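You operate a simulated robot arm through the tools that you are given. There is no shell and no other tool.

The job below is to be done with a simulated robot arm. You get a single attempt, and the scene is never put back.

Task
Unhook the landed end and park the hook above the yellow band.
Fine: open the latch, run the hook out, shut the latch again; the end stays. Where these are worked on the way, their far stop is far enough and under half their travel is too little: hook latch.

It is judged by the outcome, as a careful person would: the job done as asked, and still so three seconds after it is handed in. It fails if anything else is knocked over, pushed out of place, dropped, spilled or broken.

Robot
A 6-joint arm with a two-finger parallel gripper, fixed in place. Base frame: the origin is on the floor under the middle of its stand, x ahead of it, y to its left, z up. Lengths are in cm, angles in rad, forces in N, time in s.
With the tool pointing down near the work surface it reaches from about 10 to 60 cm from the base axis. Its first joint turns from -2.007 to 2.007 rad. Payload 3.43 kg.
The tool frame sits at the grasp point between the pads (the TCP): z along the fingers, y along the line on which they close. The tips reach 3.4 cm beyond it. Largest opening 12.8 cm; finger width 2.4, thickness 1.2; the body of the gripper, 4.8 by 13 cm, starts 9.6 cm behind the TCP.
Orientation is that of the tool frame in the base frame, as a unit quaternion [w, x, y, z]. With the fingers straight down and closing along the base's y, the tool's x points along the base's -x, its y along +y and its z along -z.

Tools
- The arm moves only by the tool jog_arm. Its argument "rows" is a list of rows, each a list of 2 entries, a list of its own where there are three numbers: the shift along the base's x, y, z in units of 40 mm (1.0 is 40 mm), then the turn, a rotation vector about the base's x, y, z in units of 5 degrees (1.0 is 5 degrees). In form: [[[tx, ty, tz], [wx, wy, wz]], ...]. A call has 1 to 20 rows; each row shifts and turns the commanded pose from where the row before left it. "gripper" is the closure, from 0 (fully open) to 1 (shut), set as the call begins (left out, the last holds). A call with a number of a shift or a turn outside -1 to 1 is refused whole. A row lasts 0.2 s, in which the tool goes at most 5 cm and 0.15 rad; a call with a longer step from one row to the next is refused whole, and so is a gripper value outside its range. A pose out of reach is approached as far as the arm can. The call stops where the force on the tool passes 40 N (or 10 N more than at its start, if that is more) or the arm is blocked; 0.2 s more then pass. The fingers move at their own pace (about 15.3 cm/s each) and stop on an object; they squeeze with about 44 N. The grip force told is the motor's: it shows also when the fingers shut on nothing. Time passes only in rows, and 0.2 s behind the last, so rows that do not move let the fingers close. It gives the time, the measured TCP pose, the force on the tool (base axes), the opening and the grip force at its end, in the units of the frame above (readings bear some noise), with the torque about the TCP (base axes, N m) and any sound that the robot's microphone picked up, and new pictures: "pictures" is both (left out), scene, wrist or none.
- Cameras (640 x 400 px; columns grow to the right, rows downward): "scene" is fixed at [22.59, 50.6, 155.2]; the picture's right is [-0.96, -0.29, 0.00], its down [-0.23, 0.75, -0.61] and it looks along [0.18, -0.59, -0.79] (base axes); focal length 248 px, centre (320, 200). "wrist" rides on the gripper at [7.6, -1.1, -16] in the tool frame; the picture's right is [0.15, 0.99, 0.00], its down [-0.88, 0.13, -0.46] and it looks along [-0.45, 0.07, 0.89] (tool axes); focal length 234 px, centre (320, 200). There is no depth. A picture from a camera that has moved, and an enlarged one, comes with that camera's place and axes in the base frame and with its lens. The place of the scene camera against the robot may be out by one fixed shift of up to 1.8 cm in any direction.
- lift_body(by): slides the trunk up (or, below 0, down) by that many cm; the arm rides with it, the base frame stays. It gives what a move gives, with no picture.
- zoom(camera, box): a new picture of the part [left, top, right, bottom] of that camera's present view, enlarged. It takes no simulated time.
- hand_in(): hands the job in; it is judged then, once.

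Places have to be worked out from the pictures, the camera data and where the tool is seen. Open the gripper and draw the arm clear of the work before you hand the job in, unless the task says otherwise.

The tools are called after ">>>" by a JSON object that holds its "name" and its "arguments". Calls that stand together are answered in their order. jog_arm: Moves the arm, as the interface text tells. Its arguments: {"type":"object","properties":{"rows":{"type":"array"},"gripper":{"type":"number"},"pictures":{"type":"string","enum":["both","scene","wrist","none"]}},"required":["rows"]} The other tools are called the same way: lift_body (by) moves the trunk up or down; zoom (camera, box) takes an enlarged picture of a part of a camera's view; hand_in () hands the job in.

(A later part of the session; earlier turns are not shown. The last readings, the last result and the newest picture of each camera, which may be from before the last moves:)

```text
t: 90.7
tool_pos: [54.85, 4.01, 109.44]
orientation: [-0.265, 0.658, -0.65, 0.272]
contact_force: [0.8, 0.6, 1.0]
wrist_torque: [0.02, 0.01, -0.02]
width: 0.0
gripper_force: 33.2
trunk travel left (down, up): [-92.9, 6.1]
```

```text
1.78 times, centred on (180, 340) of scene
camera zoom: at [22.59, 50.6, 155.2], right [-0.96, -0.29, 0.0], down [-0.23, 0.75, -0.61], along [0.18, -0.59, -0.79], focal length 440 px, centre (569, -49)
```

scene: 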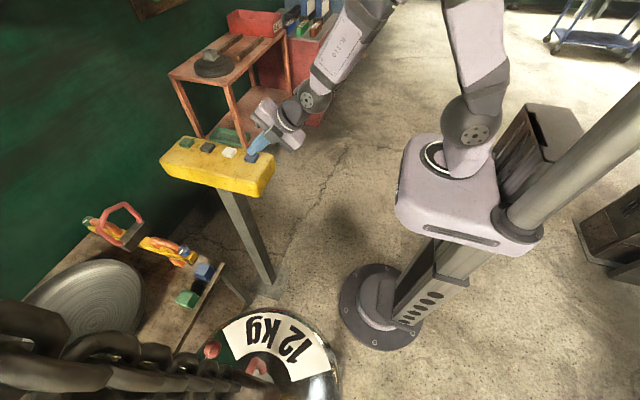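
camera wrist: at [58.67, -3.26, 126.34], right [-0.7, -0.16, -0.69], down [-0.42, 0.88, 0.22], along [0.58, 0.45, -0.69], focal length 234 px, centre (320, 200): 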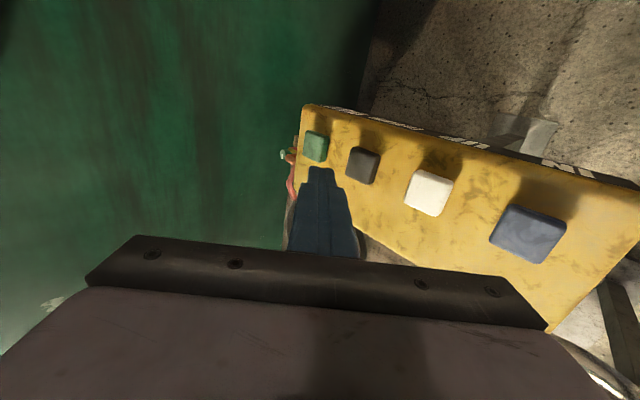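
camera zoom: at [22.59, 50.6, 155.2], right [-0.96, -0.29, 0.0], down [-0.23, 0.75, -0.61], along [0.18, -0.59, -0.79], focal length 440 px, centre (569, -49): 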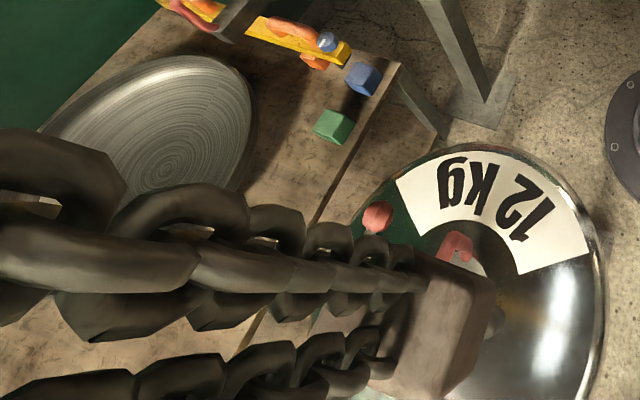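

The hook moved another ~2.2 cm in −x, and the load and bail haven't moved, so the tip is passing under the bail. I'll continue IN in two more holds.

>>> {"name": "jog_arm", "arguments": {"rows": [[[0, 0, -0.3], [0, 0, 0]], [[0, 0, 0], [0, 0, 0]], [[0, 0, 0], [0, 0, 0]], [[0, 0, 0], [0, 0, 0]], [[0, 0, 0], [0, 0, 0]], [[0, 0, 0], [0, 0, 0]], [[0, 0, 0], [0, 0, 0]], [[0, 0, 0], [0, 0, 0]], [[0, 0, 0.3], [0, 0, 0]]], "pictures": "scene"}}

>>> {"name": "zoom", "arguments": {"camera": "scene", "box": [120, 260, 360, 400]}}

```text
t: 92.7
tool_pos: [54.91, 4.04, 109.26]
orientation: [-0.264, 0.659, -0.65, 0.272]
contact_force: [-0.4, 0.6, 0.3]
wrist_torque: [-0.01, 0.02, 0.01]
width: 0.01
gripper_force: 33.0
trunk travel left (down, up): [-92.9, 6.1]
```

scene: 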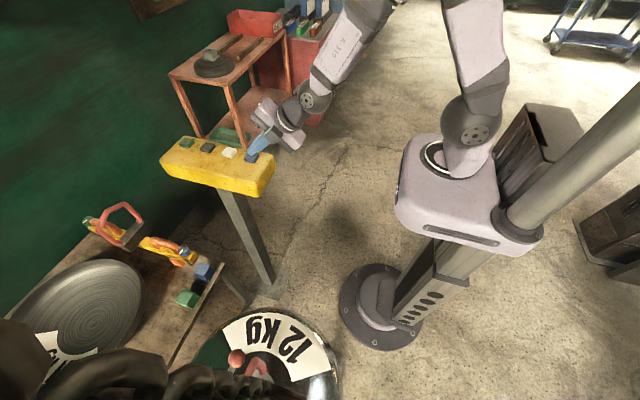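

```text
2.67 times, centred on (240, 330) of scene
camera zoom: at [22.59, 50.6, 155.2], right [-0.96, -0.29, 0.0], down [-0.23, 0.75, -0.61], along [0.18, -0.59, -0.79], focal length 660 px, centre (533, -147)
```

zoom: 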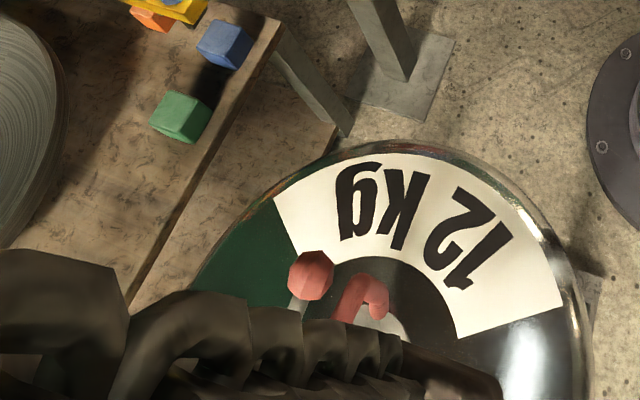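

The hook is now about 8.4 cm in −x overall, with the tip near x≈33.4 and clear of the bail plane at about 37. A short extra hold will let the latch and knob clear the bail too.

>>> {"name": "jog_arm", "arguments": {"rows": [[[0, 0, -0.3], [0, 0, 0]], [[0, 0, 0], [0, 0, 0]], [[0, 0, 0], [0, 0, 0]], [[0, 0, 0.5], [0, 0, 0]], [[0, 0, 0.5], [0, 0, 0]]], "pictures": "scene"}}

>>> {"name": "zoom", "arguments": {"camera": "scene", "box": [120, 260, 360, 400]}}

```text
t: 93.9
tool_pos: [54.92, 4.08, 112.2]
orientation: [-0.265, 0.658, -0.651, 0.271]
contact_force: [-1.1, 0.1, 1.0]
wrist_torque: [0.02, -0.04, 0.01]
width: 0.0
gripper_force: 32.7
trunk travel left (down, up): [-92.9, 6.1]
```

scene: 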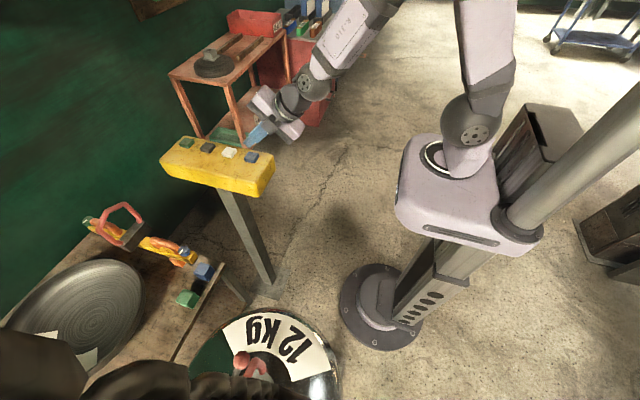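

```text
2.67 times, centred on (240, 330) of scene
camera zoom: at [22.59, 50.6, 155.2], right [-0.96, -0.29, 0.0], down [-0.23, 0.75, -0.61], along [0.18, -0.59, -0.79], focal length 660 px, centre (533, -147)
```

zoom: 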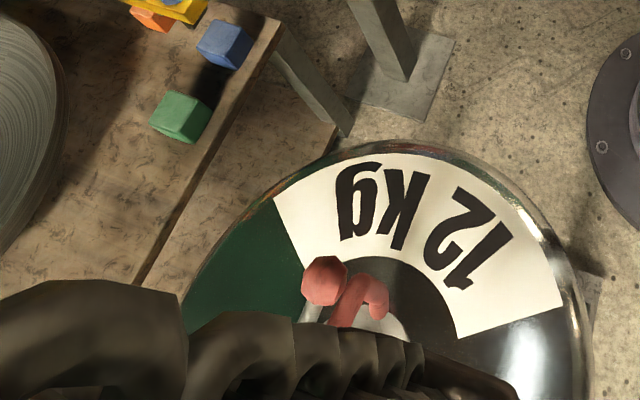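

The hook is now out of the bail. If I shut the latch here its swing would strike the bail top, so I'll first raise the hook about 9 cm with the white UP button.

>>> {"name": "jog_arm", "arguments": {"rows": [[[0.6, 0, 0.1], [0, 0, 0]], [[0.6, 0, 0], [0, 0, 0]], [[0.55, 0, 0], [0, 0, 0]], [[0, 0, -0.4], [0, 0, 0]], [[0, 0, -0.35], [0, 0, 0]], [[0, 0, -0.2], [0, 0, 0]]]}}

>>> {"name": "zoom", "arguments": {"camera": "wrist", "box": [260, 80, 460, 240]}}

>>> {"name": "zoom", "arguments": {"camera": "scene", "box": [150, 100, 290, 200]}}

```text
t: 95.3
tool_pos: [61.99, 4.08, 108.81]
orientation: [-0.265, 0.657, -0.651, 0.272]
contact_force: [0.6, -1.9, 0.1]
wrist_torque: [0.0, -0.01, -0.01]
width: 0.0
gripper_force: 32.2
trunk travel left (down, up): [-92.9, 6.1]
camera wrist: at [51.56, -3.32, 121.01], right [-0.7, -0.16, -0.69], down [-0.42, 0.88, 0.22], along [0.58, 0.45, -0.69], focal length 234 px, centre (320, 200)
```

scene: 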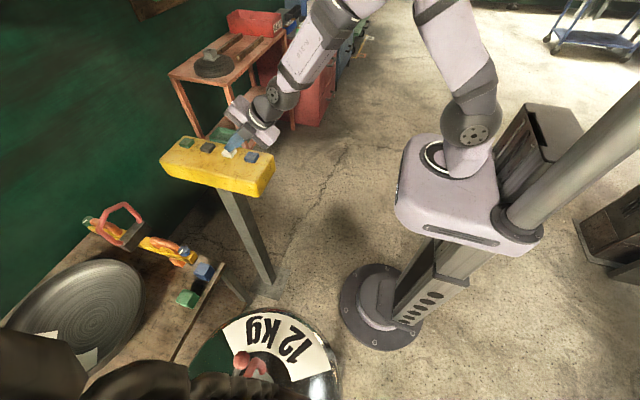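
wrist: 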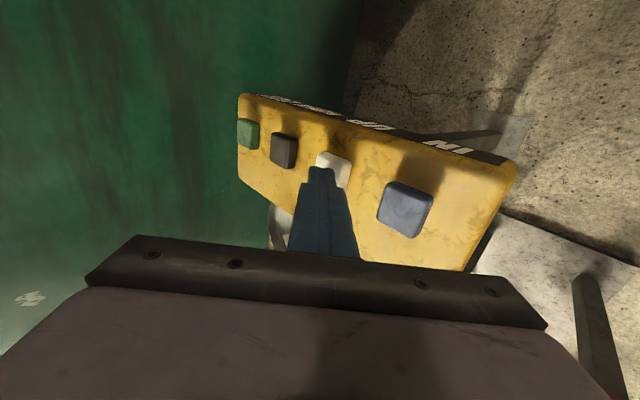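

```text
2.50 times, centred on (360, 160) of wrist
camera zoom: at [51.56, -3.32, 121.01], right [-0.7, -0.16, -0.69], down [-0.42, 0.88, 0.22], along [0.58, 0.45, -0.69], focal length 585 px, centre (220, 300)
```

zoom: 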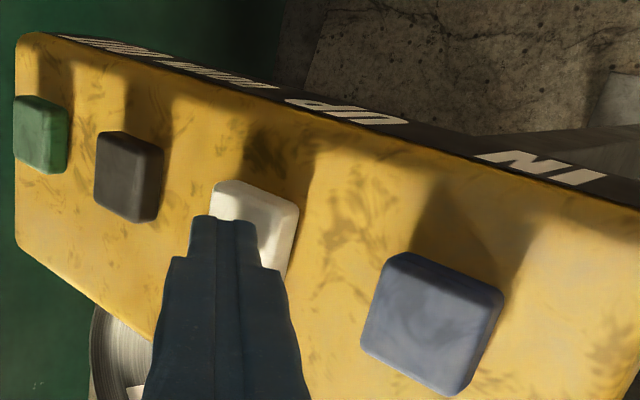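

```text
4.00 times, centred on (220, 150) of scene
camera zoom: at [22.59, 50.6, 155.2], right [-0.96, -0.29, 0.0], down [-0.23, 0.75, -0.61], along [0.18, -0.59, -0.79], focal length 990 px, centre (720, 400)
```

zoom: 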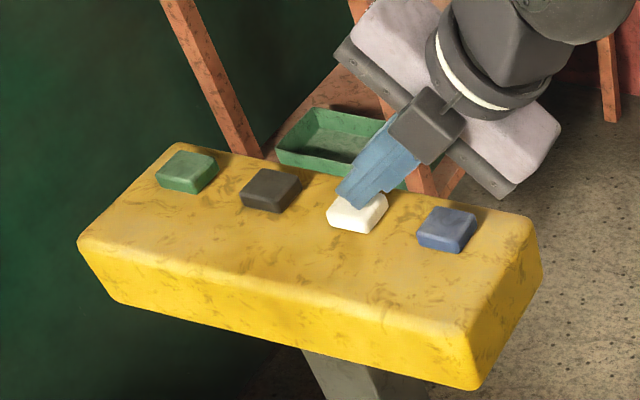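

The fingertip is right on the white button. I'll hold UP for about 1.6 s and check the knob and bail.

>>> {"name": "jog_arm", "arguments": {"rows": [[[0, 0, -0.14], [0, 0, 0]], [[0, 0, 0], [0, 0, 0]], [[0, 0, 0], [0, 0, 0]], [[0, 0, 0], [0, 0, 0]], [[0, 0, 0], [0, 0, 0]], [[0, 0, 0], [0, 0, 0]], [[0, 0, 0], [0, 0, 0]], [[0, 0, 0.25], [0, 0, 0]]], "pictures": "scene"}}

>>> {"name": "zoom", "arguments": {"camera": "scene", "box": [120, 260, 360, 400]}}

```text
t: 97.1
tool_pos: [61.83, 4.02, 109.23]
orientation: [-0.265, 0.658, -0.65, 0.271]
contact_force: [-0.7, -0.2, 0.0]
wrist_torque: [0.03, 0.01, -0.01]
width: 0.0
gripper_force: 33.1
trunk travel left (down, up): [-92.9, 6.1]
```

scene: 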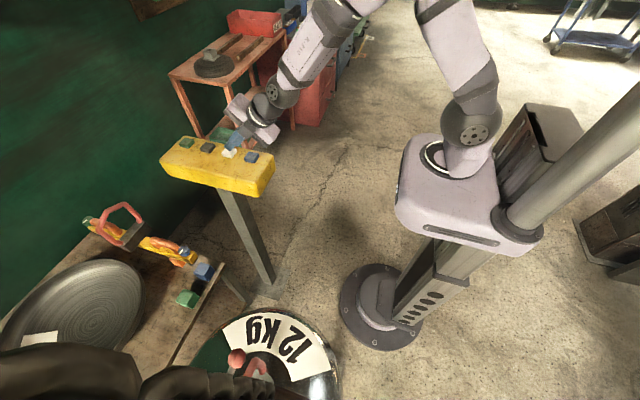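

```text
2.67 times, centred on (240, 330) of scene
camera zoom: at [22.59, 50.6, 155.2], right [-0.96, -0.29, 0.0], down [-0.23, 0.75, -0.61], along [0.18, -0.59, -0.79], focal length 660 px, centre (533, -147)
```

zoom: 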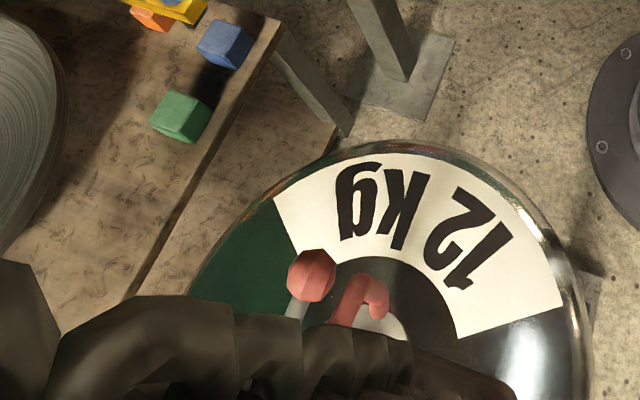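

The hook rose about 3.5 cm and the bail is unmoved. I'll hold UP another ~2.6 s.

>>> {"name": "jog_arm", "arguments": {"rows": [[[0, 0, -0.25], [0, 0, 0]], [[0, 0, 0], [0, 0, 0]], [[0, 0, 0], [0, 0, 0]], [[0, 0, 0], [0, 0, 0]], [[0, 0, 0], [0, 0, 0]], [[0, 0, 0], [0, 0, 0]], [[0, 0, 0], [0, 0, 0]], [[0, 0, 0], [0, 0, 0]], [[0, 0, 0], [0, 0, 0]], [[0, 0, 0], [0, 0, 0]], [[0, 0, 0], [0, 0, 0]], [[0, 0, 0], [0, 0, 0]], [[0, 0, 0.3], [0, 0, 0]]], "pictures": "scene"}}

>>> {"name": "zoom", "arguments": {"camera": "scene", "box": [120, 260, 360, 400]}}

```text
t: 99.9
tool_pos: [61.83, 3.95, 109.41]
orientation: [-0.265, 0.658, -0.65, 0.271]
contact_force: [0.6, -0.7, 0.5]
wrist_torque: [0.06, 0.04, -0.02]
width: 0.02
gripper_force: 33.2
trunk travel left (down, up): [-92.9, 6.1]
```

scene: 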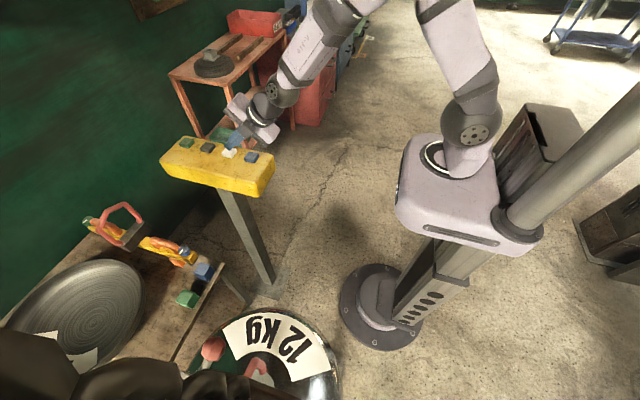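

```text
2.67 times, centred on (240, 330) of scene
camera zoom: at [22.59, 50.6, 155.2], right [-0.96, -0.29, 0.0], down [-0.23, 0.75, -0.61], along [0.18, -0.59, -0.79], focal length 660 px, centre (533, -147)
```

zoom: 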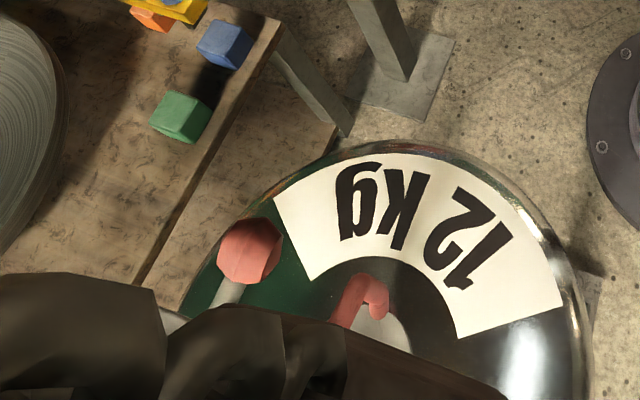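

The hook rose faster on the longer hold (it accelerates), and the knob is now at about z≈114. That is well above the bail and at a handy height. I'll retreat from the pendant and go look at the hook to shut the latch.

>>> {"name": "jog_arm", "arguments": {"rows": [[[0, 0, 0.6], [0, 0, 0]], [[0, 0, 0.6], [0, 0, 0]], [[-0.25, 0.1, 0.4], [0, 0, 0]], [[-0.25, 0.1, 0.4], [0, 1, 0]], [[-0.3, 0.1, 0.4], [0, 1, 0]], [[-0.3, 0.1, 0.4], [0, 1, 0]], [[-0.3, 0.1, 0.4], [0, 1, 0]], [[-0.3, 0.1, 0.3], [0, 1, 0]], [[-0.3, 0.1, 0.2], [0, 1, 0]], [[-0.3, 0.1, 0], [0, 1, 0]], [[-0.3, 0.1, 0], [0, 1, 0]], [[-0.3, 0.1, 0], [0, 1, 0]]], "pictures": "none"}}

>>> {"name": "jog_arm", "arguments": {"rows": [[[-0.1, 0.45, 0], [1, 0, 0]], [[-0.1, 0.45, 0], [1, 0, 0]], [[-0.1, 0.45, 0], [1, 0, 0]], [[-0.1, 0.45, 0], [1, 0, 0]], [[-0.1, 0.45, 0], [1, 0, 0]], [[-0.05, 0.45, 0], [1, 0, 0]], [[-0.05, 0.45, 0], [1, 0, 0]], [[-0.05, 0.45, 0], [1, 0, 0]], [[-0.05, 0.45, 0], [1, 0, 0]], [[-0.05, 0.45, 0], [1, 0, 0]], [[-0.05, 0.45, 0], [1, 0, 0]], [[-0.05, 0.45, 0], [1, 0, 0]], [[-0.05, 0.45, 0], [1, 0, 0]], [[-0.05, 0.45, 0], [1, 0, 0]], [[-0.05, 0.45, 0], [1, 0, 0]], [[-0.05, 0.45, 0], [1, 0, 0]], [[-0.05, 0.45, 0], [1, 0, 0]], [[-0.05, 0.45, 0], [1, 0, 0]]]}}

```text
t: 102.5
tool_pos: [51.1, 7.25, 123.03]
orientation: [-0.006, 0.711, -0.703, 0.025]
contact_force: [0.3, 0.7, -0.2]
wrist_torque: [0.0, 0.02, -0.03]
width: 0.02
gripper_force: 33.0
out of reach, approached as far as the arm can: row 2, 4
trunk travel left (down, up): [-92.9, 6.1]
```

```text
t: 106.3
tool_pos: [46.47, 39.81, 122.98]
orientation: [0.507, -0.498, 0.515, 0.479]
contact_force: [0.2, 0.4, -0.9]
wrist_torque: [0.05, -0.01, 0.01]
width: 0.01
gripper_force: 32.8
trunk travel left (down, up): [-92.9, 6.1]
camera wrist: at [46.93, 23.61, 115.88], right [-0.99, 0.04, -0.16], down [-0.16, -0.42, 0.89], along [-0.03, 0.9, 0.42], focal length 234 px, centre (320, 200)
```

scene: 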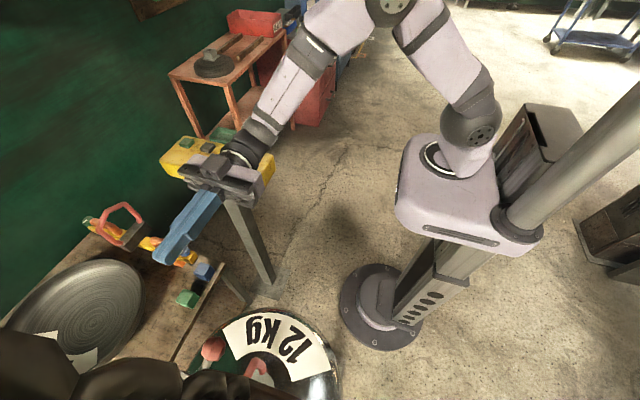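
wrist: 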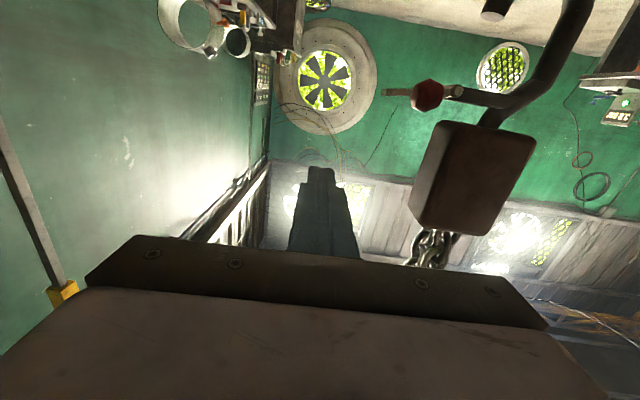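

>>> {"name": "zoom", "arguments": {"camera": "wrist", "box": [360, 0, 620, 170]}}

>>> {"name": "zoom", "arguments": {"camera": "wrist", "box": [0, 100, 160, 320]}}

```text
2.35 times, centred on (490, 85) of wrist
camera zoom: at [46.93, 23.61, 115.88], right [-0.99, 0.04, -0.16], down [-0.16, -0.42, 0.89], along [-0.03, 0.9, 0.42], focal length 551 px, centre (-80, 471)
```

zoom: 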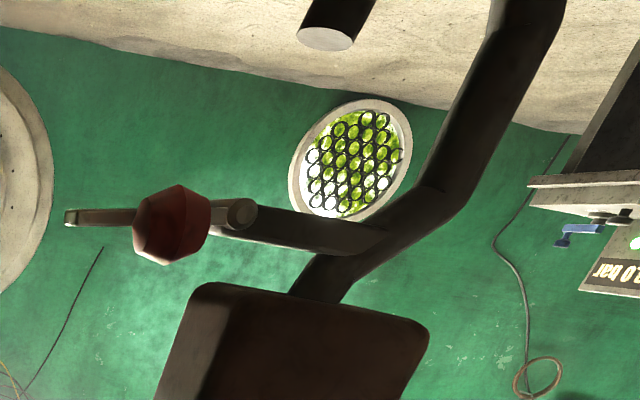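

```text
1.82 times, centred on (80, 210) of wrist
camera zoom: at [46.93, 23.61, 115.88], right [-0.99, 0.04, -0.16], down [-0.16, -0.42, 0.89], along [-0.03, 0.9, 0.42], focal length 426 px, centre (756, 182)
```

zoom: 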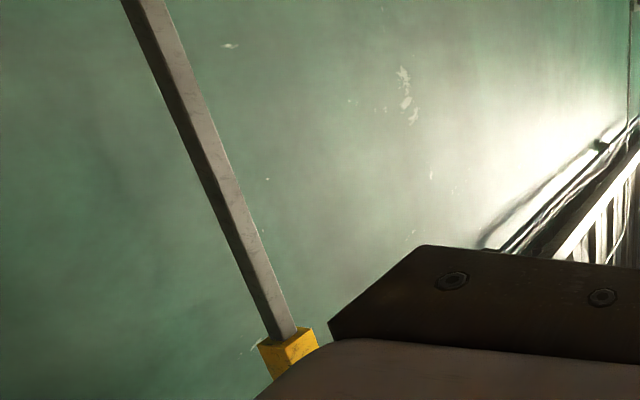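

The open latch is now horizontal: pivot ≈ (32.8, 113.5), knob ≈ (37.2, 49.7, 114.7), and tip ≈ (31.2, 106). I'll bring the closed fingers in just above the knob, so I can press it down and around to shut.

>>> {"name": "jog_arm", "arguments": {"rows": [[[-0.5, 0.2, -0.2], [0, 0, 0]], [[-0.5, 0.2, -0.2], [0, 0, 0]], [[-0.5, 0.2, -0.3], [0, 0, 0]], [[-0.5, 0.2, -0.3], [0, 0, 0]], [[-0.15, 0, -0.15], [0, 0, 0]]]}}

>>> {"name": "zoom", "arguments": {"camera": "wrist", "box": [240, 0, 500, 200]}}

```text
t: 107.5
tool_pos: [37.75, 42.87, 118.37]
orientation: [0.507, -0.499, 0.515, 0.479]
contact_force: [-0.1, 0.7, 0.4]
wrist_torque: [-0.02, 0.01, -0.01]
width: 0.0
gripper_force: 33.0
trunk travel left (down, up): [-92.9, 6.1]
camera wrist: at [38.25, 26.77, 111.3], right [-0.99, 0.04, -0.16], down [-0.16, -0.42, 0.89], along [-0.03, 0.9, 0.42], focal length 234 px, centre (320, 200)
```

scene: 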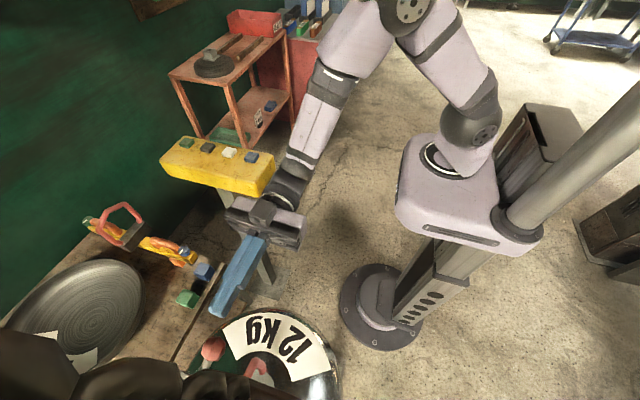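
wrist: 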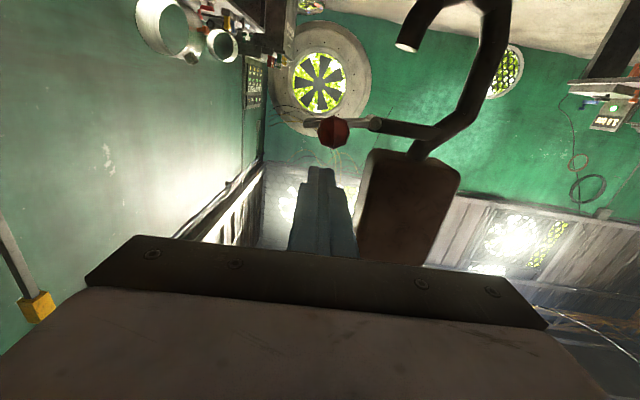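

```text
2.00 times, centred on (370, 100) of wrist
camera zoom: at [38.25, 26.77, 111.3], right [-0.99, 0.04, -0.16], down [-0.16, -0.42, 0.89], along [-0.03, 0.9, 0.42], focal length 468 px, centre (220, 400)
```

zoom: 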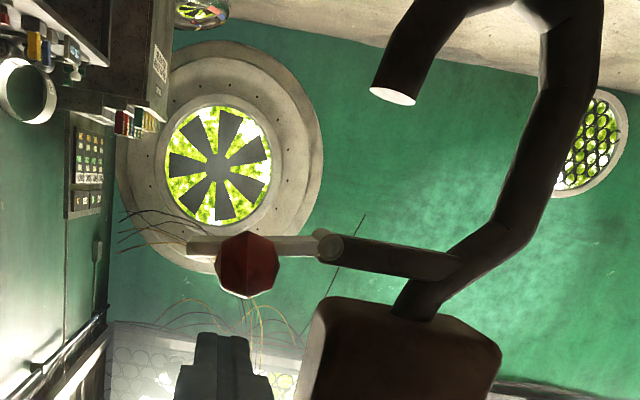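

The poker is just above the knob. I'll advance 4.8 cm so it overlaps the knob, then press straight down.

>>> {"name": "jog_arm", "arguments": {"rows": [[[0, 0.4, 0], [0, 0, 0]], [[0, 0.4, 0], [0, 0, 0]], [[0, 0.4, 0], [0, 0, 0]], [[0, 0, -0.1], [0, 0, 0]], [[0, 0, -0.1], [0, 0, 0]], [[0, 0, -0.1], [0, 0, 0]], [[0, 0, -0.1], [0, 0, 0]], [[0, 0, -0.1], [0, 0, 0]], [[0, 0, -0.1], [0, 0, 0]], [[0, 0, -0.1], [0, 0, 0]], [[0.01, 0, -0.1], [0, 0, 0]], [[0.01, 0, -0.1], [0, 0, 0]], [[0.01, 0, -0.1], [0, 0, 0]]]}}

>>> {"name": "zoom", "arguments": {"camera": "wrist", "box": [240, 0, 500, 220]}}

```text
t: 110.3
tool_pos: [38.0, 47.59, 114.62]
orientation: [0.507, -0.498, 0.515, 0.479]
contact_force: [0.7, 0.0, 0.9]
wrist_torque: [0.03, 0.02, 0.0]
width: 0.0
gripper_force: 32.9
trunk travel left (down, up): [-92.9, 6.1]
camera wrist: at [38.47, 31.5, 107.36], right [-0.99, 0.04, -0.16], down [-0.16, -0.42, 0.89], along [-0.03, 0.9, 0.43], focal length 234 px, centre (320, 200)
```

scene: 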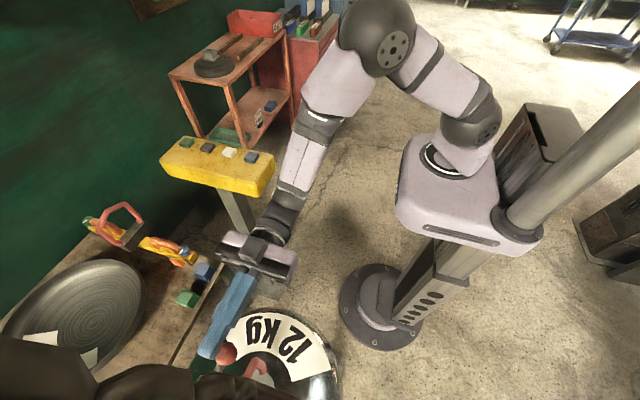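
wrist: 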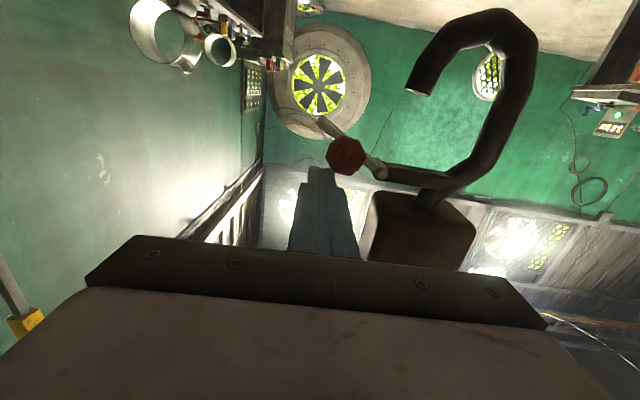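

```text
1.82 times, centred on (370, 110) of wrist
camera zoom: at [38.47, 31.5, 107.36], right [-0.99, 0.04, -0.16], down [-0.16, -0.42, 0.89], along [-0.03, 0.9, 0.43], focal length 426 px, centre (229, 364)
```

zoom: 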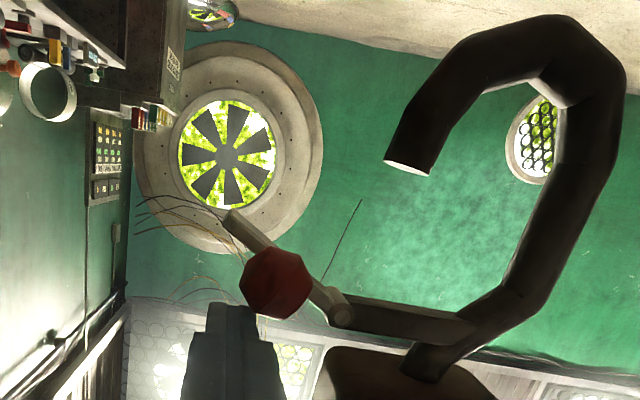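

The latch is following, now about 22° below horizontal. I'll continue around the arc.

>>> {"name": "jog_arm", "arguments": {"rows": [[[-0.017, 0, -0.09], [0, 0, 0]], [[-0.017, 0, -0.09], [0, 0, 0]], [[-0.017, 0, -0.09], [0, 0, 0]], [[-0.01, 0, -0.11], [0, 0, 0]], [[-0.01, 0, -0.11], [0, 0, 0]], [[-0.02, 0, -0.11], [0, 0, 0]], [[-0.05, 0, -0.11], [0, 0, 0]], [[-0.05, 0, -0.11], [0, 0, 0]], [[-0.05, 0, -0.11], [0, 0, 0]], [[-0.067, 0, -0.09], [0, 0, 0]], [[-0.067, 0, -0.09], [0, 0, 0]], [[-0.067, 0, -0.09], [0, 0, 0]]]}}

>>> {"name": "zoom", "arguments": {"camera": "wrist", "box": [240, 0, 500, 220]}}

```text
t: 112.9
tool_pos: [36.16, 47.52, 109.73]
orientation: [0.507, -0.498, 0.516, 0.478]
contact_force: [0.8, -0.6, -0.1]
wrist_torque: [0.03, 0.0, -0.03]
width: 0.0
gripper_force: 32.9
trunk travel left (down, up): [-92.9, 6.1]
camera wrist: at [36.63, 31.49, 102.57], right [-0.99, 0.04, -0.16], down [-0.16, -0.42, 0.89], along [-0.03, 0.9, 0.42], focal length 234 px, centre (320, 200)
```

scene: 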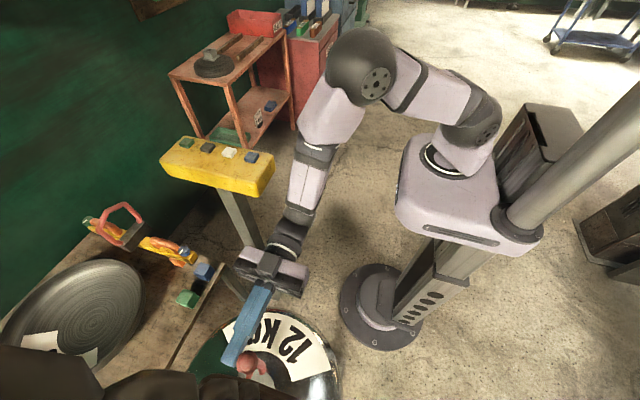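
wrist: 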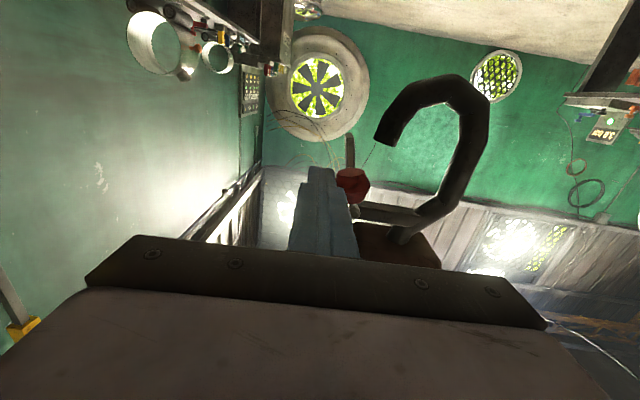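

```text
1.82 times, centred on (370, 110) of wrist
camera zoom: at [36.63, 31.49, 102.57], right [-0.99, 0.04, -0.16], down [-0.16, -0.42, 0.89], along [-0.03, 0.9, 0.42], focal length 426 px, centre (229, 364)
```

zoom: 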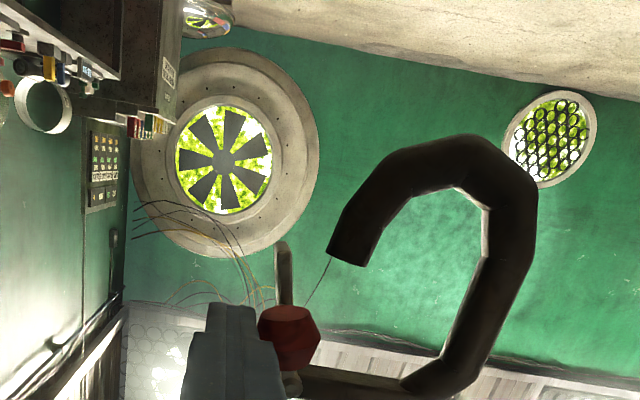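

The latch is almost shut, with its end about 1.7 cm from its closed place by the tip. I'll push the knob a little further in −x.

>>> {"name": "jog_arm", "arguments": {"rows": [[[-0.08, 0, -0.05], [0, 0, 0]], [[-0.08, 0, -0.04], [0, 0, 0]], [[-0.08, 0, -0.03], [0, 0, 0]], [[-0.08, 0, 0], [0, 0, 0]], [[-0.08, 0, 0], [0, 0, 0]]]}}

>>> {"name": "zoom", "arguments": {"camera": "wrist", "box": [240, 0, 500, 240]}}

```text
t: 114.1
tool_pos: [34.51, 47.63, 109.18]
orientation: [0.507, -0.498, 0.516, 0.479]
contact_force: [1.1, 0.5, -1.2]
wrist_torque: [0.01, -0.05, 0.0]
width: 0.0
gripper_force: 33.0
trunk travel left (down, up): [-92.9, 6.1]
camera wrist: at [35.06, 31.54, 102.05], right [-0.99, 0.04, -0.16], down [-0.16, -0.42, 0.89], along [-0.03, 0.9, 0.42], focal length 234 px, centre (320, 200)
```

scene: 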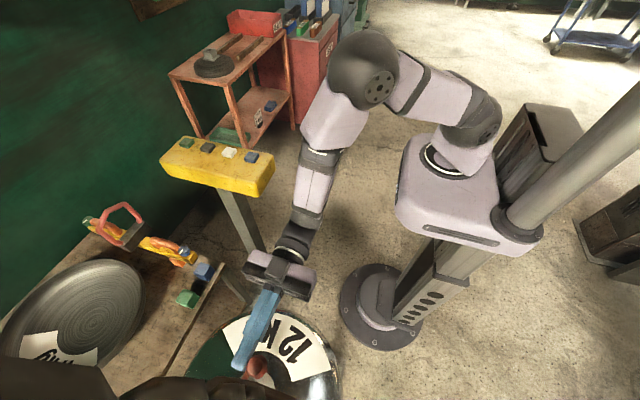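
wrist: 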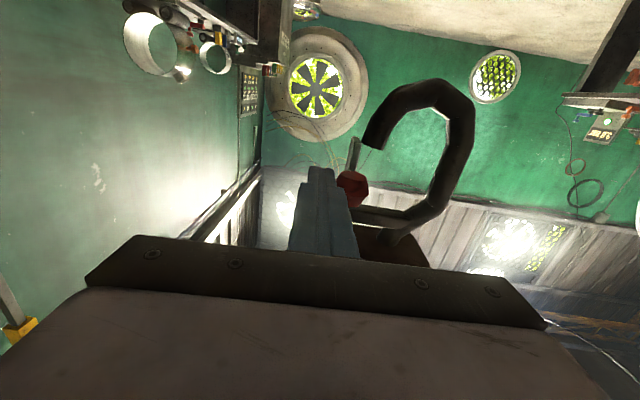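

```text
1.67 times, centred on (370, 120) of wrist
camera zoom: at [35.06, 31.54, 102.05], right [-0.99, 0.04, -0.16], down [-0.16, -0.42, 0.89], along [-0.03, 0.9, 0.42], focal length 390 px, centre (237, 333)
```

zoom: 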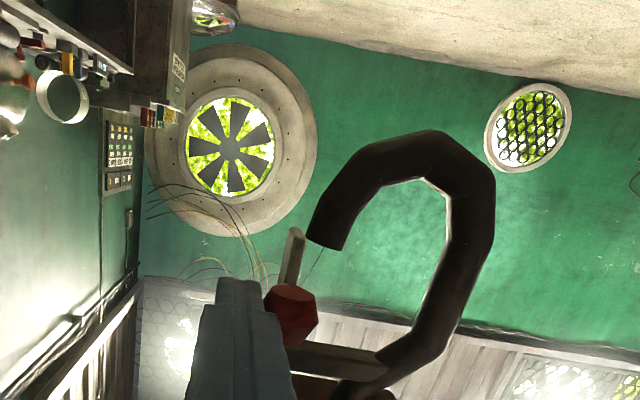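

The latch end is now about 2.0 cm from the tip, against about 1.9 cm when it was closed originally. I'll push slightly more to confirm it's on its stop.

>>> {"name": "jog_arm", "arguments": {"rows": [[[-0.08, 0, 0], [0, 0, 0]], [[-0.08, 0, 0], [0, 0, 0]], [[-0.08, 0, 0], [0, 0, 0]]], "pictures": "wrist"}}

>>> {"name": "zoom", "arguments": {"camera": "wrist", "box": [240, 0, 500, 240]}}

```text
t: 114.9
tool_pos: [33.93, 47.84, 109.37]
orientation: [0.504, -0.498, 0.517, 0.48]
contact_force: [0.5, 0.3, -0.5]
wrist_torque: [0.02, -0.01, -0.02]
width: 0.0
gripper_force: 32.6
out of reach, approached as far as the arm can: row 3
trunk travel left (down, up): [-92.9, 6.1]
camera wrist: at [34.45, 31.75, 102.3], right [-0.99, 0.04, -0.15], down [-0.15, -0.42, 0.89], along [-0.03, 0.91, 0.42], focal length 234 px, centre (320, 200)
```

wrist: 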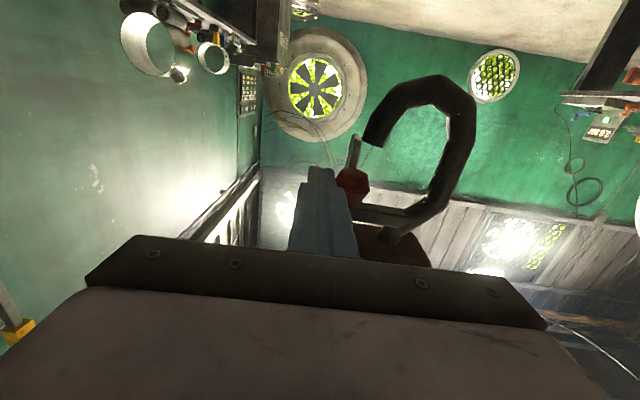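

```text
1.67 times, centred on (370, 120) of wrist
camera zoom: at [34.45, 31.75, 102.3], right [-0.99, 0.04, -0.15], down [-0.15, -0.42, 0.89], along [-0.03, 0.91, 0.42], focal length 390 px, centre (237, 333)
```

zoom: 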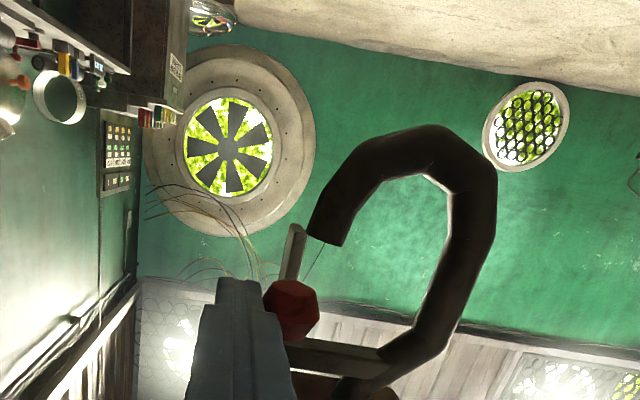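

The separation stayed constant while the hook just nudged along, so the latch is shut. I'll slide the fingers off sideways in +x, and then back away.

>>> {"name": "jog_arm", "arguments": {"rows": [[[0.2, 0, 0], [0, 0, 0]], [[0.4, 0, 0], [0, 0, 0]], [[0.4, 0, 0], [0, 0, 0]], [[0.4, -0.1, 0], [0, 0, 0]], [[0.3, -0.4, 0], [0, 0, 0]], [[0.1, -0.4, 0], [0, 0, 0]]]}}

>>> {"name": "zoom", "arguments": {"camera": "wrist", "box": [280, 0, 600, 240]}}

```text
t: 116.3
tool_pos: [41.23, 44.29, 109.45]
orientation: [0.507, -0.497, 0.516, 0.479]
contact_force: [-0.4, 0.3, 0.7]
wrist_torque: [0.0, -0.01, -0.02]
width: 0.03
gripper_force: 33.2
trunk travel left (down, up): [-92.9, 6.1]
camera wrist: at [41.68, 28.1, 102.29], right [-0.99, 0.04, -0.16], down [-0.16, -0.42, 0.89], along [-0.03, 0.9, 0.42], focal length 234 px, centre (320, 200)
```

scene: 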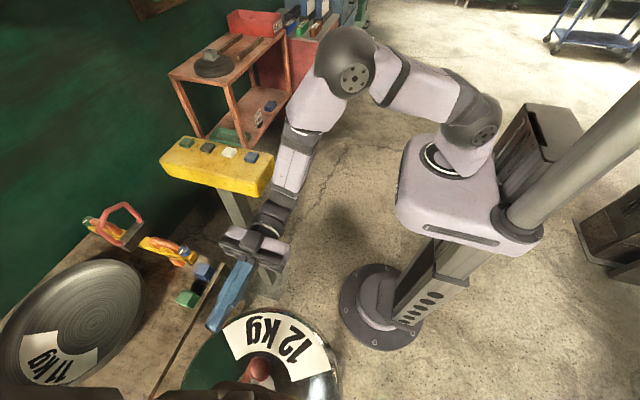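
wrist: 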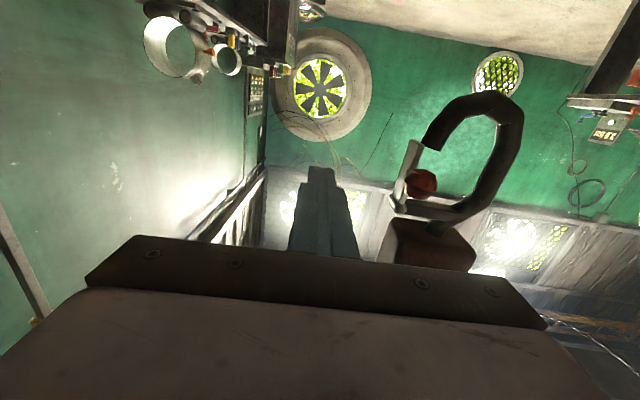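

```text
1.67 times, centred on (440, 120) of wrist
camera zoom: at [41.68, 28.1, 102.29], right [-0.99, 0.04, -0.16], down [-0.16, -0.42, 0.89], along [-0.03, 0.9, 0.42], focal length 390 px, centre (120, 333)
```

zoom: 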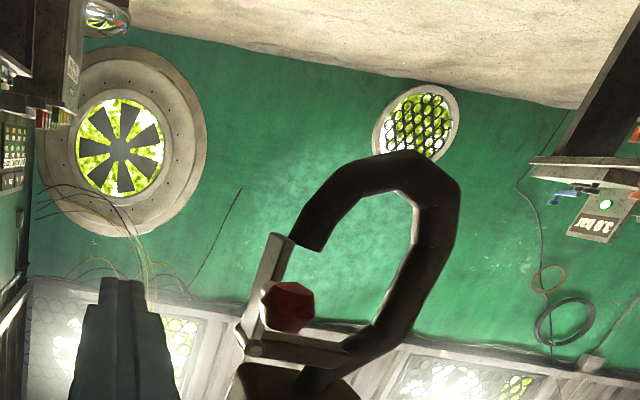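

The latch now hangs shut against the hook tip. Next I'll rise, swing back to the pendant, and stage over the white UP button.

>>> {"name": "jog_arm", "arguments": {"rows": [[[0.1, -0.1, 0.9], [0, 0, 0]], [[0.1, -0.1, 0.9], [0, 0, 0]], [[0.1, -0.1, 0.9], [0, 0, 0]], [[0.1, -0.1, 0.9], [0, 0, 0]]], "pictures": "none"}}

>>> {"name": "jog_arm", "arguments": {"rows": [[[0.13, -0.3, 0.1], [-1, 0, 0]], [[0.13, -0.4, 0.1], [-1, 0, 0]], [[0.13, -0.4, 0], [-1, 0, 0]], [[0.13, -0.4, 0], [-1, 0, 0]], [[0.13, -0.5, 0], [-1, 0, 0]], [[0.13, -0.5, 0], [-1, 0, 0]], [[0.13, -0.5, 0], [-1, 0, 0]], [[0.13, -0.5, 0], [-1, 0, 0]], [[0.13, -0.5, 0], [-1, 0, 0]], [[0.13, -0.5, 0], [-1, 0, 0]], [[0.13, -0.5, 0], [-1, 0, 0]], [[0.13, -0.5, 0], [-1, 0, 0]], [[0.13, -0.5, 0], [-1, 0, 0]], [[0.13, -0.5, 0], [-1, 0, 0]], [[0.13, -0.5, 0], [-1, 0, 0]], [[0.13, -0.5, 0], [-1, 0, 0]], [[0.13, -0.5, 0], [-1, 0, 0]], [[0.13, -0.5, 0], [-1, 0, 0]]], "pictures": "scene"}}

```text
t: 117.3
tool_pos: [42.77, 42.56, 123.97]
orientation: [0.506, -0.499, 0.516, 0.479]
contact_force: [-0.1, -0.2, 0.4]
wrist_torque: [0.01, 0.03, -0.05]
width: 0.01
gripper_force: 33.2
trunk travel left (down, up): [-92.9, 6.1]
```

```text
t: 121.1
tool_pos: [52.17, 8.68, 124.61]
orientation: [-0.005, 0.711, -0.703, 0.026]
contact_force: [0.1, -0.1, -0.4]
wrist_torque: [0.01, 0.01, 0.01]
width: 0.01
gripper_force: 32.5
trunk travel left (down, up): [-92.9, 6.1]
```

scene: 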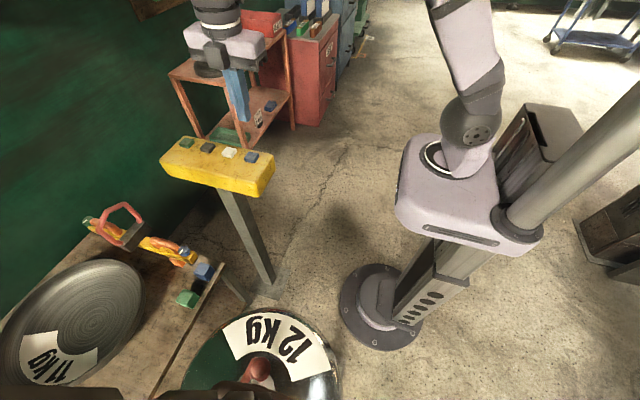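

I'm tilting out and staging above the white button.

>>> {"name": "jog_arm", "arguments": {"rows": [[[0.3, -0.14, -0.2], [0, -1, 0]], [[0.3, -0.14, -0.2], [0, -1, 0]], [[0.3, -0.14, -0.2], [0, -1, 0]], [[0.3, -0.14, -0.2], [0, -1, 0]], [[0.3, -0.14, -0.3], [0, -1, 0]], [[0.3, -0.14, -0.3], [0, -1, 0]], [[0.3, -0.14, -0.3], [0, -1, 0]], [[0.3, -0.14, -0.3], [0, -1, 0]], [[0.03, -0.04, -0.6], [0, -0.4, 0]], [[0, 0, -0.5], [0, 0, 0]]]}}

>>> {"name": "zoom", "arguments": {"camera": "wrist", "box": [260, 80, 460, 240]}}

>>> {"name": "zoom", "arguments": {"camera": "scene", "box": [150, 100, 290, 200]}}

>>> {"name": "zoom", "arguments": {"camera": "scene", "box": [0, 280, 360, 400]}}

```text
t: 123.3
tool_pos: [61.83, 3.99, 112.74]
orientation: [0.258, -0.654, 0.655, -0.277]
contact_force: [-0.8, -0.7, -0.7]
wrist_torque: [-0.01, 0.03, 0.01]
width: 0.01
gripper_force: 33.1
out of reach, approached as far as the arm can: row 9
trunk travel left (down, up): [-92.9, 6.1]
camera wrist: at [51.4, -3.07, 125.16], right [-0.71, -0.15, -0.69], down [-0.4, 0.89, 0.21], along [0.58, 0.43, -0.69], focal length 234 px, centre (320, 200)
```

scene: 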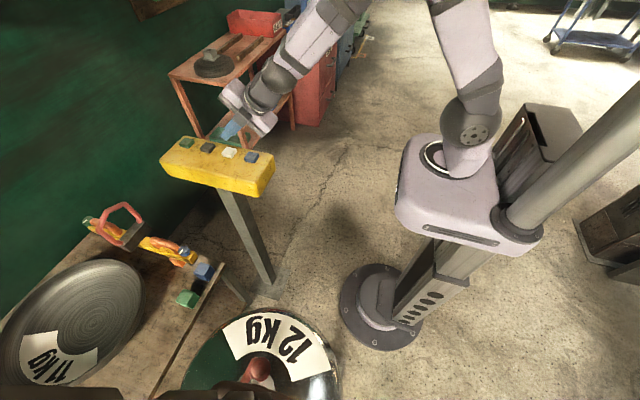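
wrist: 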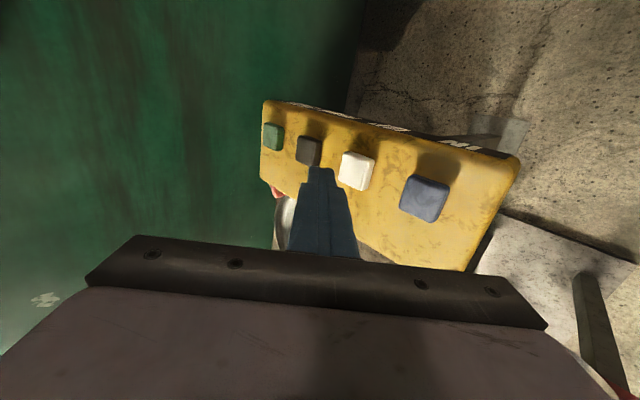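

```text
2.50 times, centred on (360, 160) of wrist
camera zoom: at [51.4, -3.07, 125.16], right [-0.71, -0.15, -0.69], down [-0.4, 0.89, 0.21], along [0.58, 0.43, -0.69], focal length 585 px, centre (220, 300)
```

zoom: 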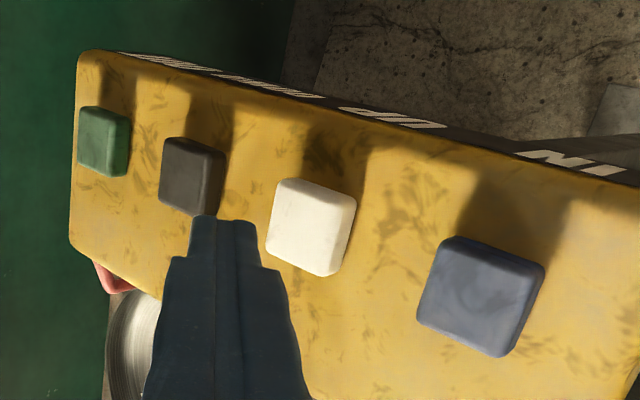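

```text
4.00 times, centred on (220, 150) of scene
camera zoom: at [22.59, 50.6, 155.2], right [-0.96, -0.29, 0.0], down [-0.23, 0.75, -0.61], along [0.18, -0.59, -0.79], focal length 990 px, centre (720, 400)
```

zoom: 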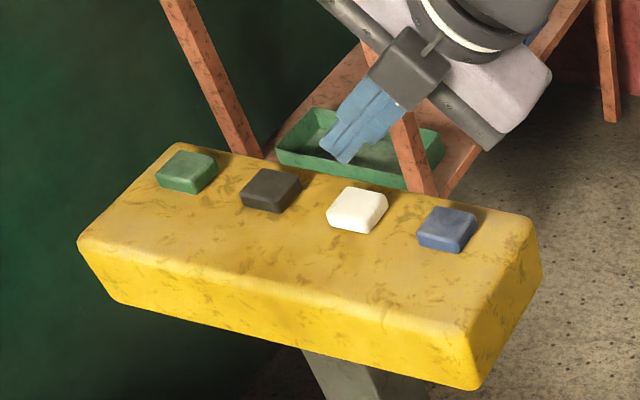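

```text
1.78 times, centred on (180, 340) of scene
camera zoom: at [22.59, 50.6, 155.2], right [-0.96, -0.29, 0.0], down [-0.23, 0.75, -0.61], along [0.18, -0.59, -0.79], focal length 440 px, centre (569, -49)
```

zoom: 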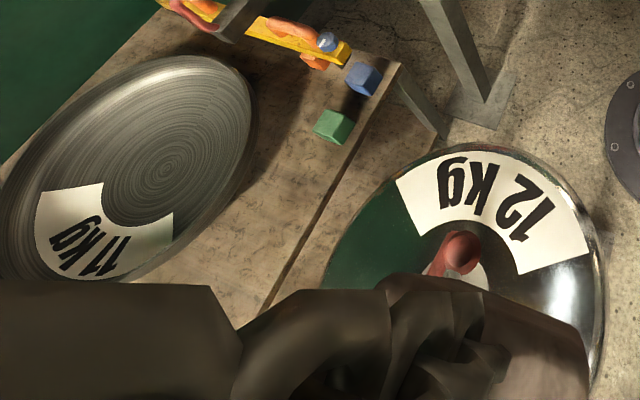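

Lined up over white. I'll press and hold UP for about 3 s and check.

>>> {"name": "jog_arm", "arguments": {"rows": [[[0, 0, -0.6], [0, 0, 0]], [[0, 0, -0.4], [0, 0, 0]], [[0, 0, -0.15], [0, 0, 0]], [[0, 0, 0], [0, 0, 0]], [[0, 0, 0], [0, 0, 0]], [[0, 0, 0], [0, 0, 0]], [[0, 0, 0], [0, 0, 0]], [[0, 0, 0], [0, 0, 0]], [[0, 0, 0], [0, 0, 0]], [[0, 0, 0], [0, 0, 0]], [[0, 0, 0], [0, 0, 0]], [[0, 0, 0], [0, 0, 0]], [[0, 0, 0], [0, 0, 0]], [[0, 0, 0], [0, 0, 0]], [[0, 0, 0], [0, 0, 0]], [[0, 0, 0], [0, 0, 0]], [[0, 0, 0], [0, 0, 0]], [[0, 0, 0.25], [0, 0, 0]]], "pictures": "scene"}}

```text
t: 127.1
tool_pos: [61.9, 3.9, 109.41]
orientation: [0.258, -0.654, 0.655, -0.279]
contact_force: [0.6, -0.5, -0.3]
wrist_torque: [0.02, -0.01, 0.02]
width: 0.01
gripper_force: 33.0
trunk travel left (down, up): [-92.9, 6.1]
```

scene: 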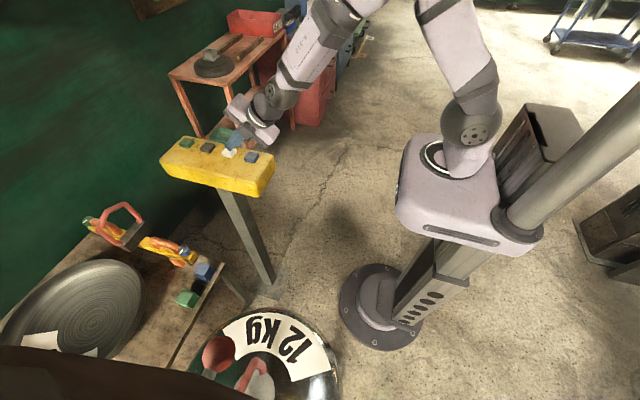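

The hook rose about 20 cm. The band spans roughly z≈197–210, so the hook bottom (now about 120) needs to go up nearly another metre. I'll hold UP continuously.

>>> {"name": "jog_arm", "arguments": {"rows": [[[0, 0, -0.3], [0, 0, 0]], [[0, 0, 0], [0, 0, 0]], [[0, 0, 0], [0, 0, 0]], [[0, 0, 0], [0, 0, 0]], [[0, 0, 0], [0, 0, 0]], [[0, 0, 0], [0, 0, 0]], [[0, 0, 0], [0, 0, 0]], [[0, 0, 0], [0, 0, 0]], [[0, 0, 0], [0, 0, 0]], [[0, 0, 0], [0, 0, 0]], [[0, 0, 0], [0, 0, 0]], [[0, 0, 0], [0, 0, 0]], [[0, 0, 0], [0, 0, 0]], [[0, 0, 0], [0, 0, 0]], [[0, 0, 0], [0, 0, 0]], [[0, 0, 0], [0, 0, 0]], [[0, 0, 0], [0, 0, 0]], [[0, 0, 0], [0, 0, 0]], [[0, 0, 0], [0, 0, 0]], [[0, 0, 0.3], [0, 0, 0]]], "pictures": "scene"}}

```text
t: 131.3
tool_pos: [61.75, 4.07, 109.21]
orientation: [0.258, -0.654, 0.654, -0.279]
contact_force: [0.0, 0.5, -0.3]
wrist_torque: [-0.01, -0.02, -0.01]
width: 0.0
gripper_force: 32.6
trunk travel left (down, up): [-92.9, 6.1]
```

scene: 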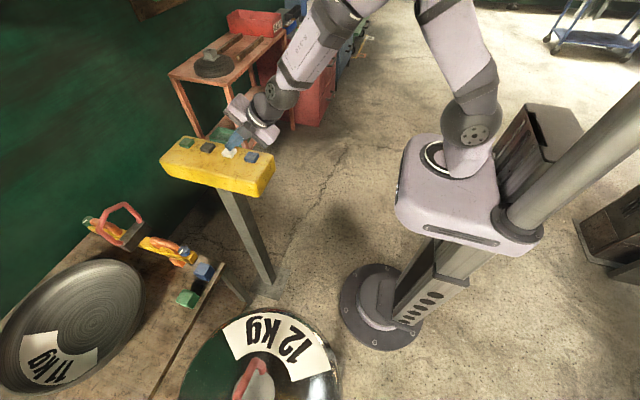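

The hook is above the scene camera's view now, and the load is still in place. I'll hold UP another ~4 s and then look up with the wrist camera.

>>> {"name": "jog_arm", "arguments": {"rows": [[[0, 0, -0.3], [0, 0, 0]], [[0, 0, 0], [0, 0, 0]], [[0, 0, 0], [0, 0, 0]], [[0, 0, 0], [0, 0, 0]], [[0, 0, 0], [0, 0, 0]], [[0, 0, 0], [0, 0, 0]], [[0, 0, 0], [0, 0, 0]], [[0, 0, 0], [0, 0, 0]], [[0, 0, 0], [0, 0, 0]], [[0, 0, 0], [0, 0, 0]], [[0, 0, 0], [0, 0, 0]], [[0, 0, 0], [0, 0, 0]], [[0, 0, 0], [0, 0, 0]], [[0, 0, 0], [0, 0, 0]], [[0, 0, 0], [0, 0, 0]], [[0, 0, 0], [0, 0, 0]], [[0, 0, 0], [0, 0, 0]], [[0, 0, 0], [0, 0, 0]], [[0, 0, 0], [0, 0, 0]], [[0, 0, 0.4], [0, 0, 0]]], "pictures": "scene"}}

>>> {"name": "jog_arm", "arguments": {"rows": [[[0, 0, 0.6], [0, 0, 0]], [[0, 0, 0.6], [0, 0, 0]], [[-0.25, 0.1, 0.4], [0, 0, 0]], [[-0.25, 0.1, 0.4], [0, 1, 0]], [[-0.3, 0.1, 0.4], [0, 1, 0]], [[-0.3, 0.1, 0.4], [0, 1, 0]], [[-0.3, 0.1, 0.4], [0, 1, 0]], [[-0.3, 0.1, 0.3], [0, 1, 0]], [[-0.3, 0.1, 0.2], [0, 1, 0]], [[-0.3, 0.1, 0.2], [0, 1, 0]], [[-0.3, 0.1, 0.2], [0, 1, 0]], [[-0.3, 0.1, 0.2], [0, 1, 0]]], "pictures": "none"}}

```text
t: 135.5
tool_pos: [61.77, 3.94, 109.67]
orientation: [-0.258, 0.654, -0.654, 0.28]
contact_force: [0.7, -0.1, -0.8]
wrist_torque: [0.02, 0.0, -0.02]
width: 0.01
gripper_force: 33.5
trunk travel left (down, up): [-92.9, 6.1]
```

scene: 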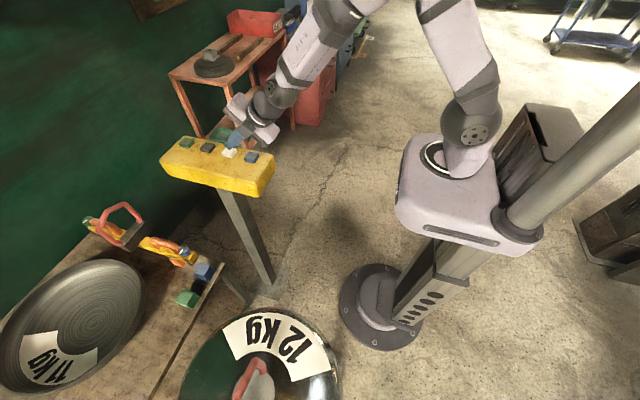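

```text
t: 138.1
tool_pos: [50.7, 7.4, 126.37]
orientation: [0.013, 0.711, -0.703, 0.007]
contact_force: [0.4, 0.5, 0.3]
wrist_torque: [-0.02, 0.01, -0.02]
width: 0.01
gripper_force: 33.3
out of reach, approached as far as the arm can: row 4
trunk travel left (down, up): [-92.9, 6.1]
```

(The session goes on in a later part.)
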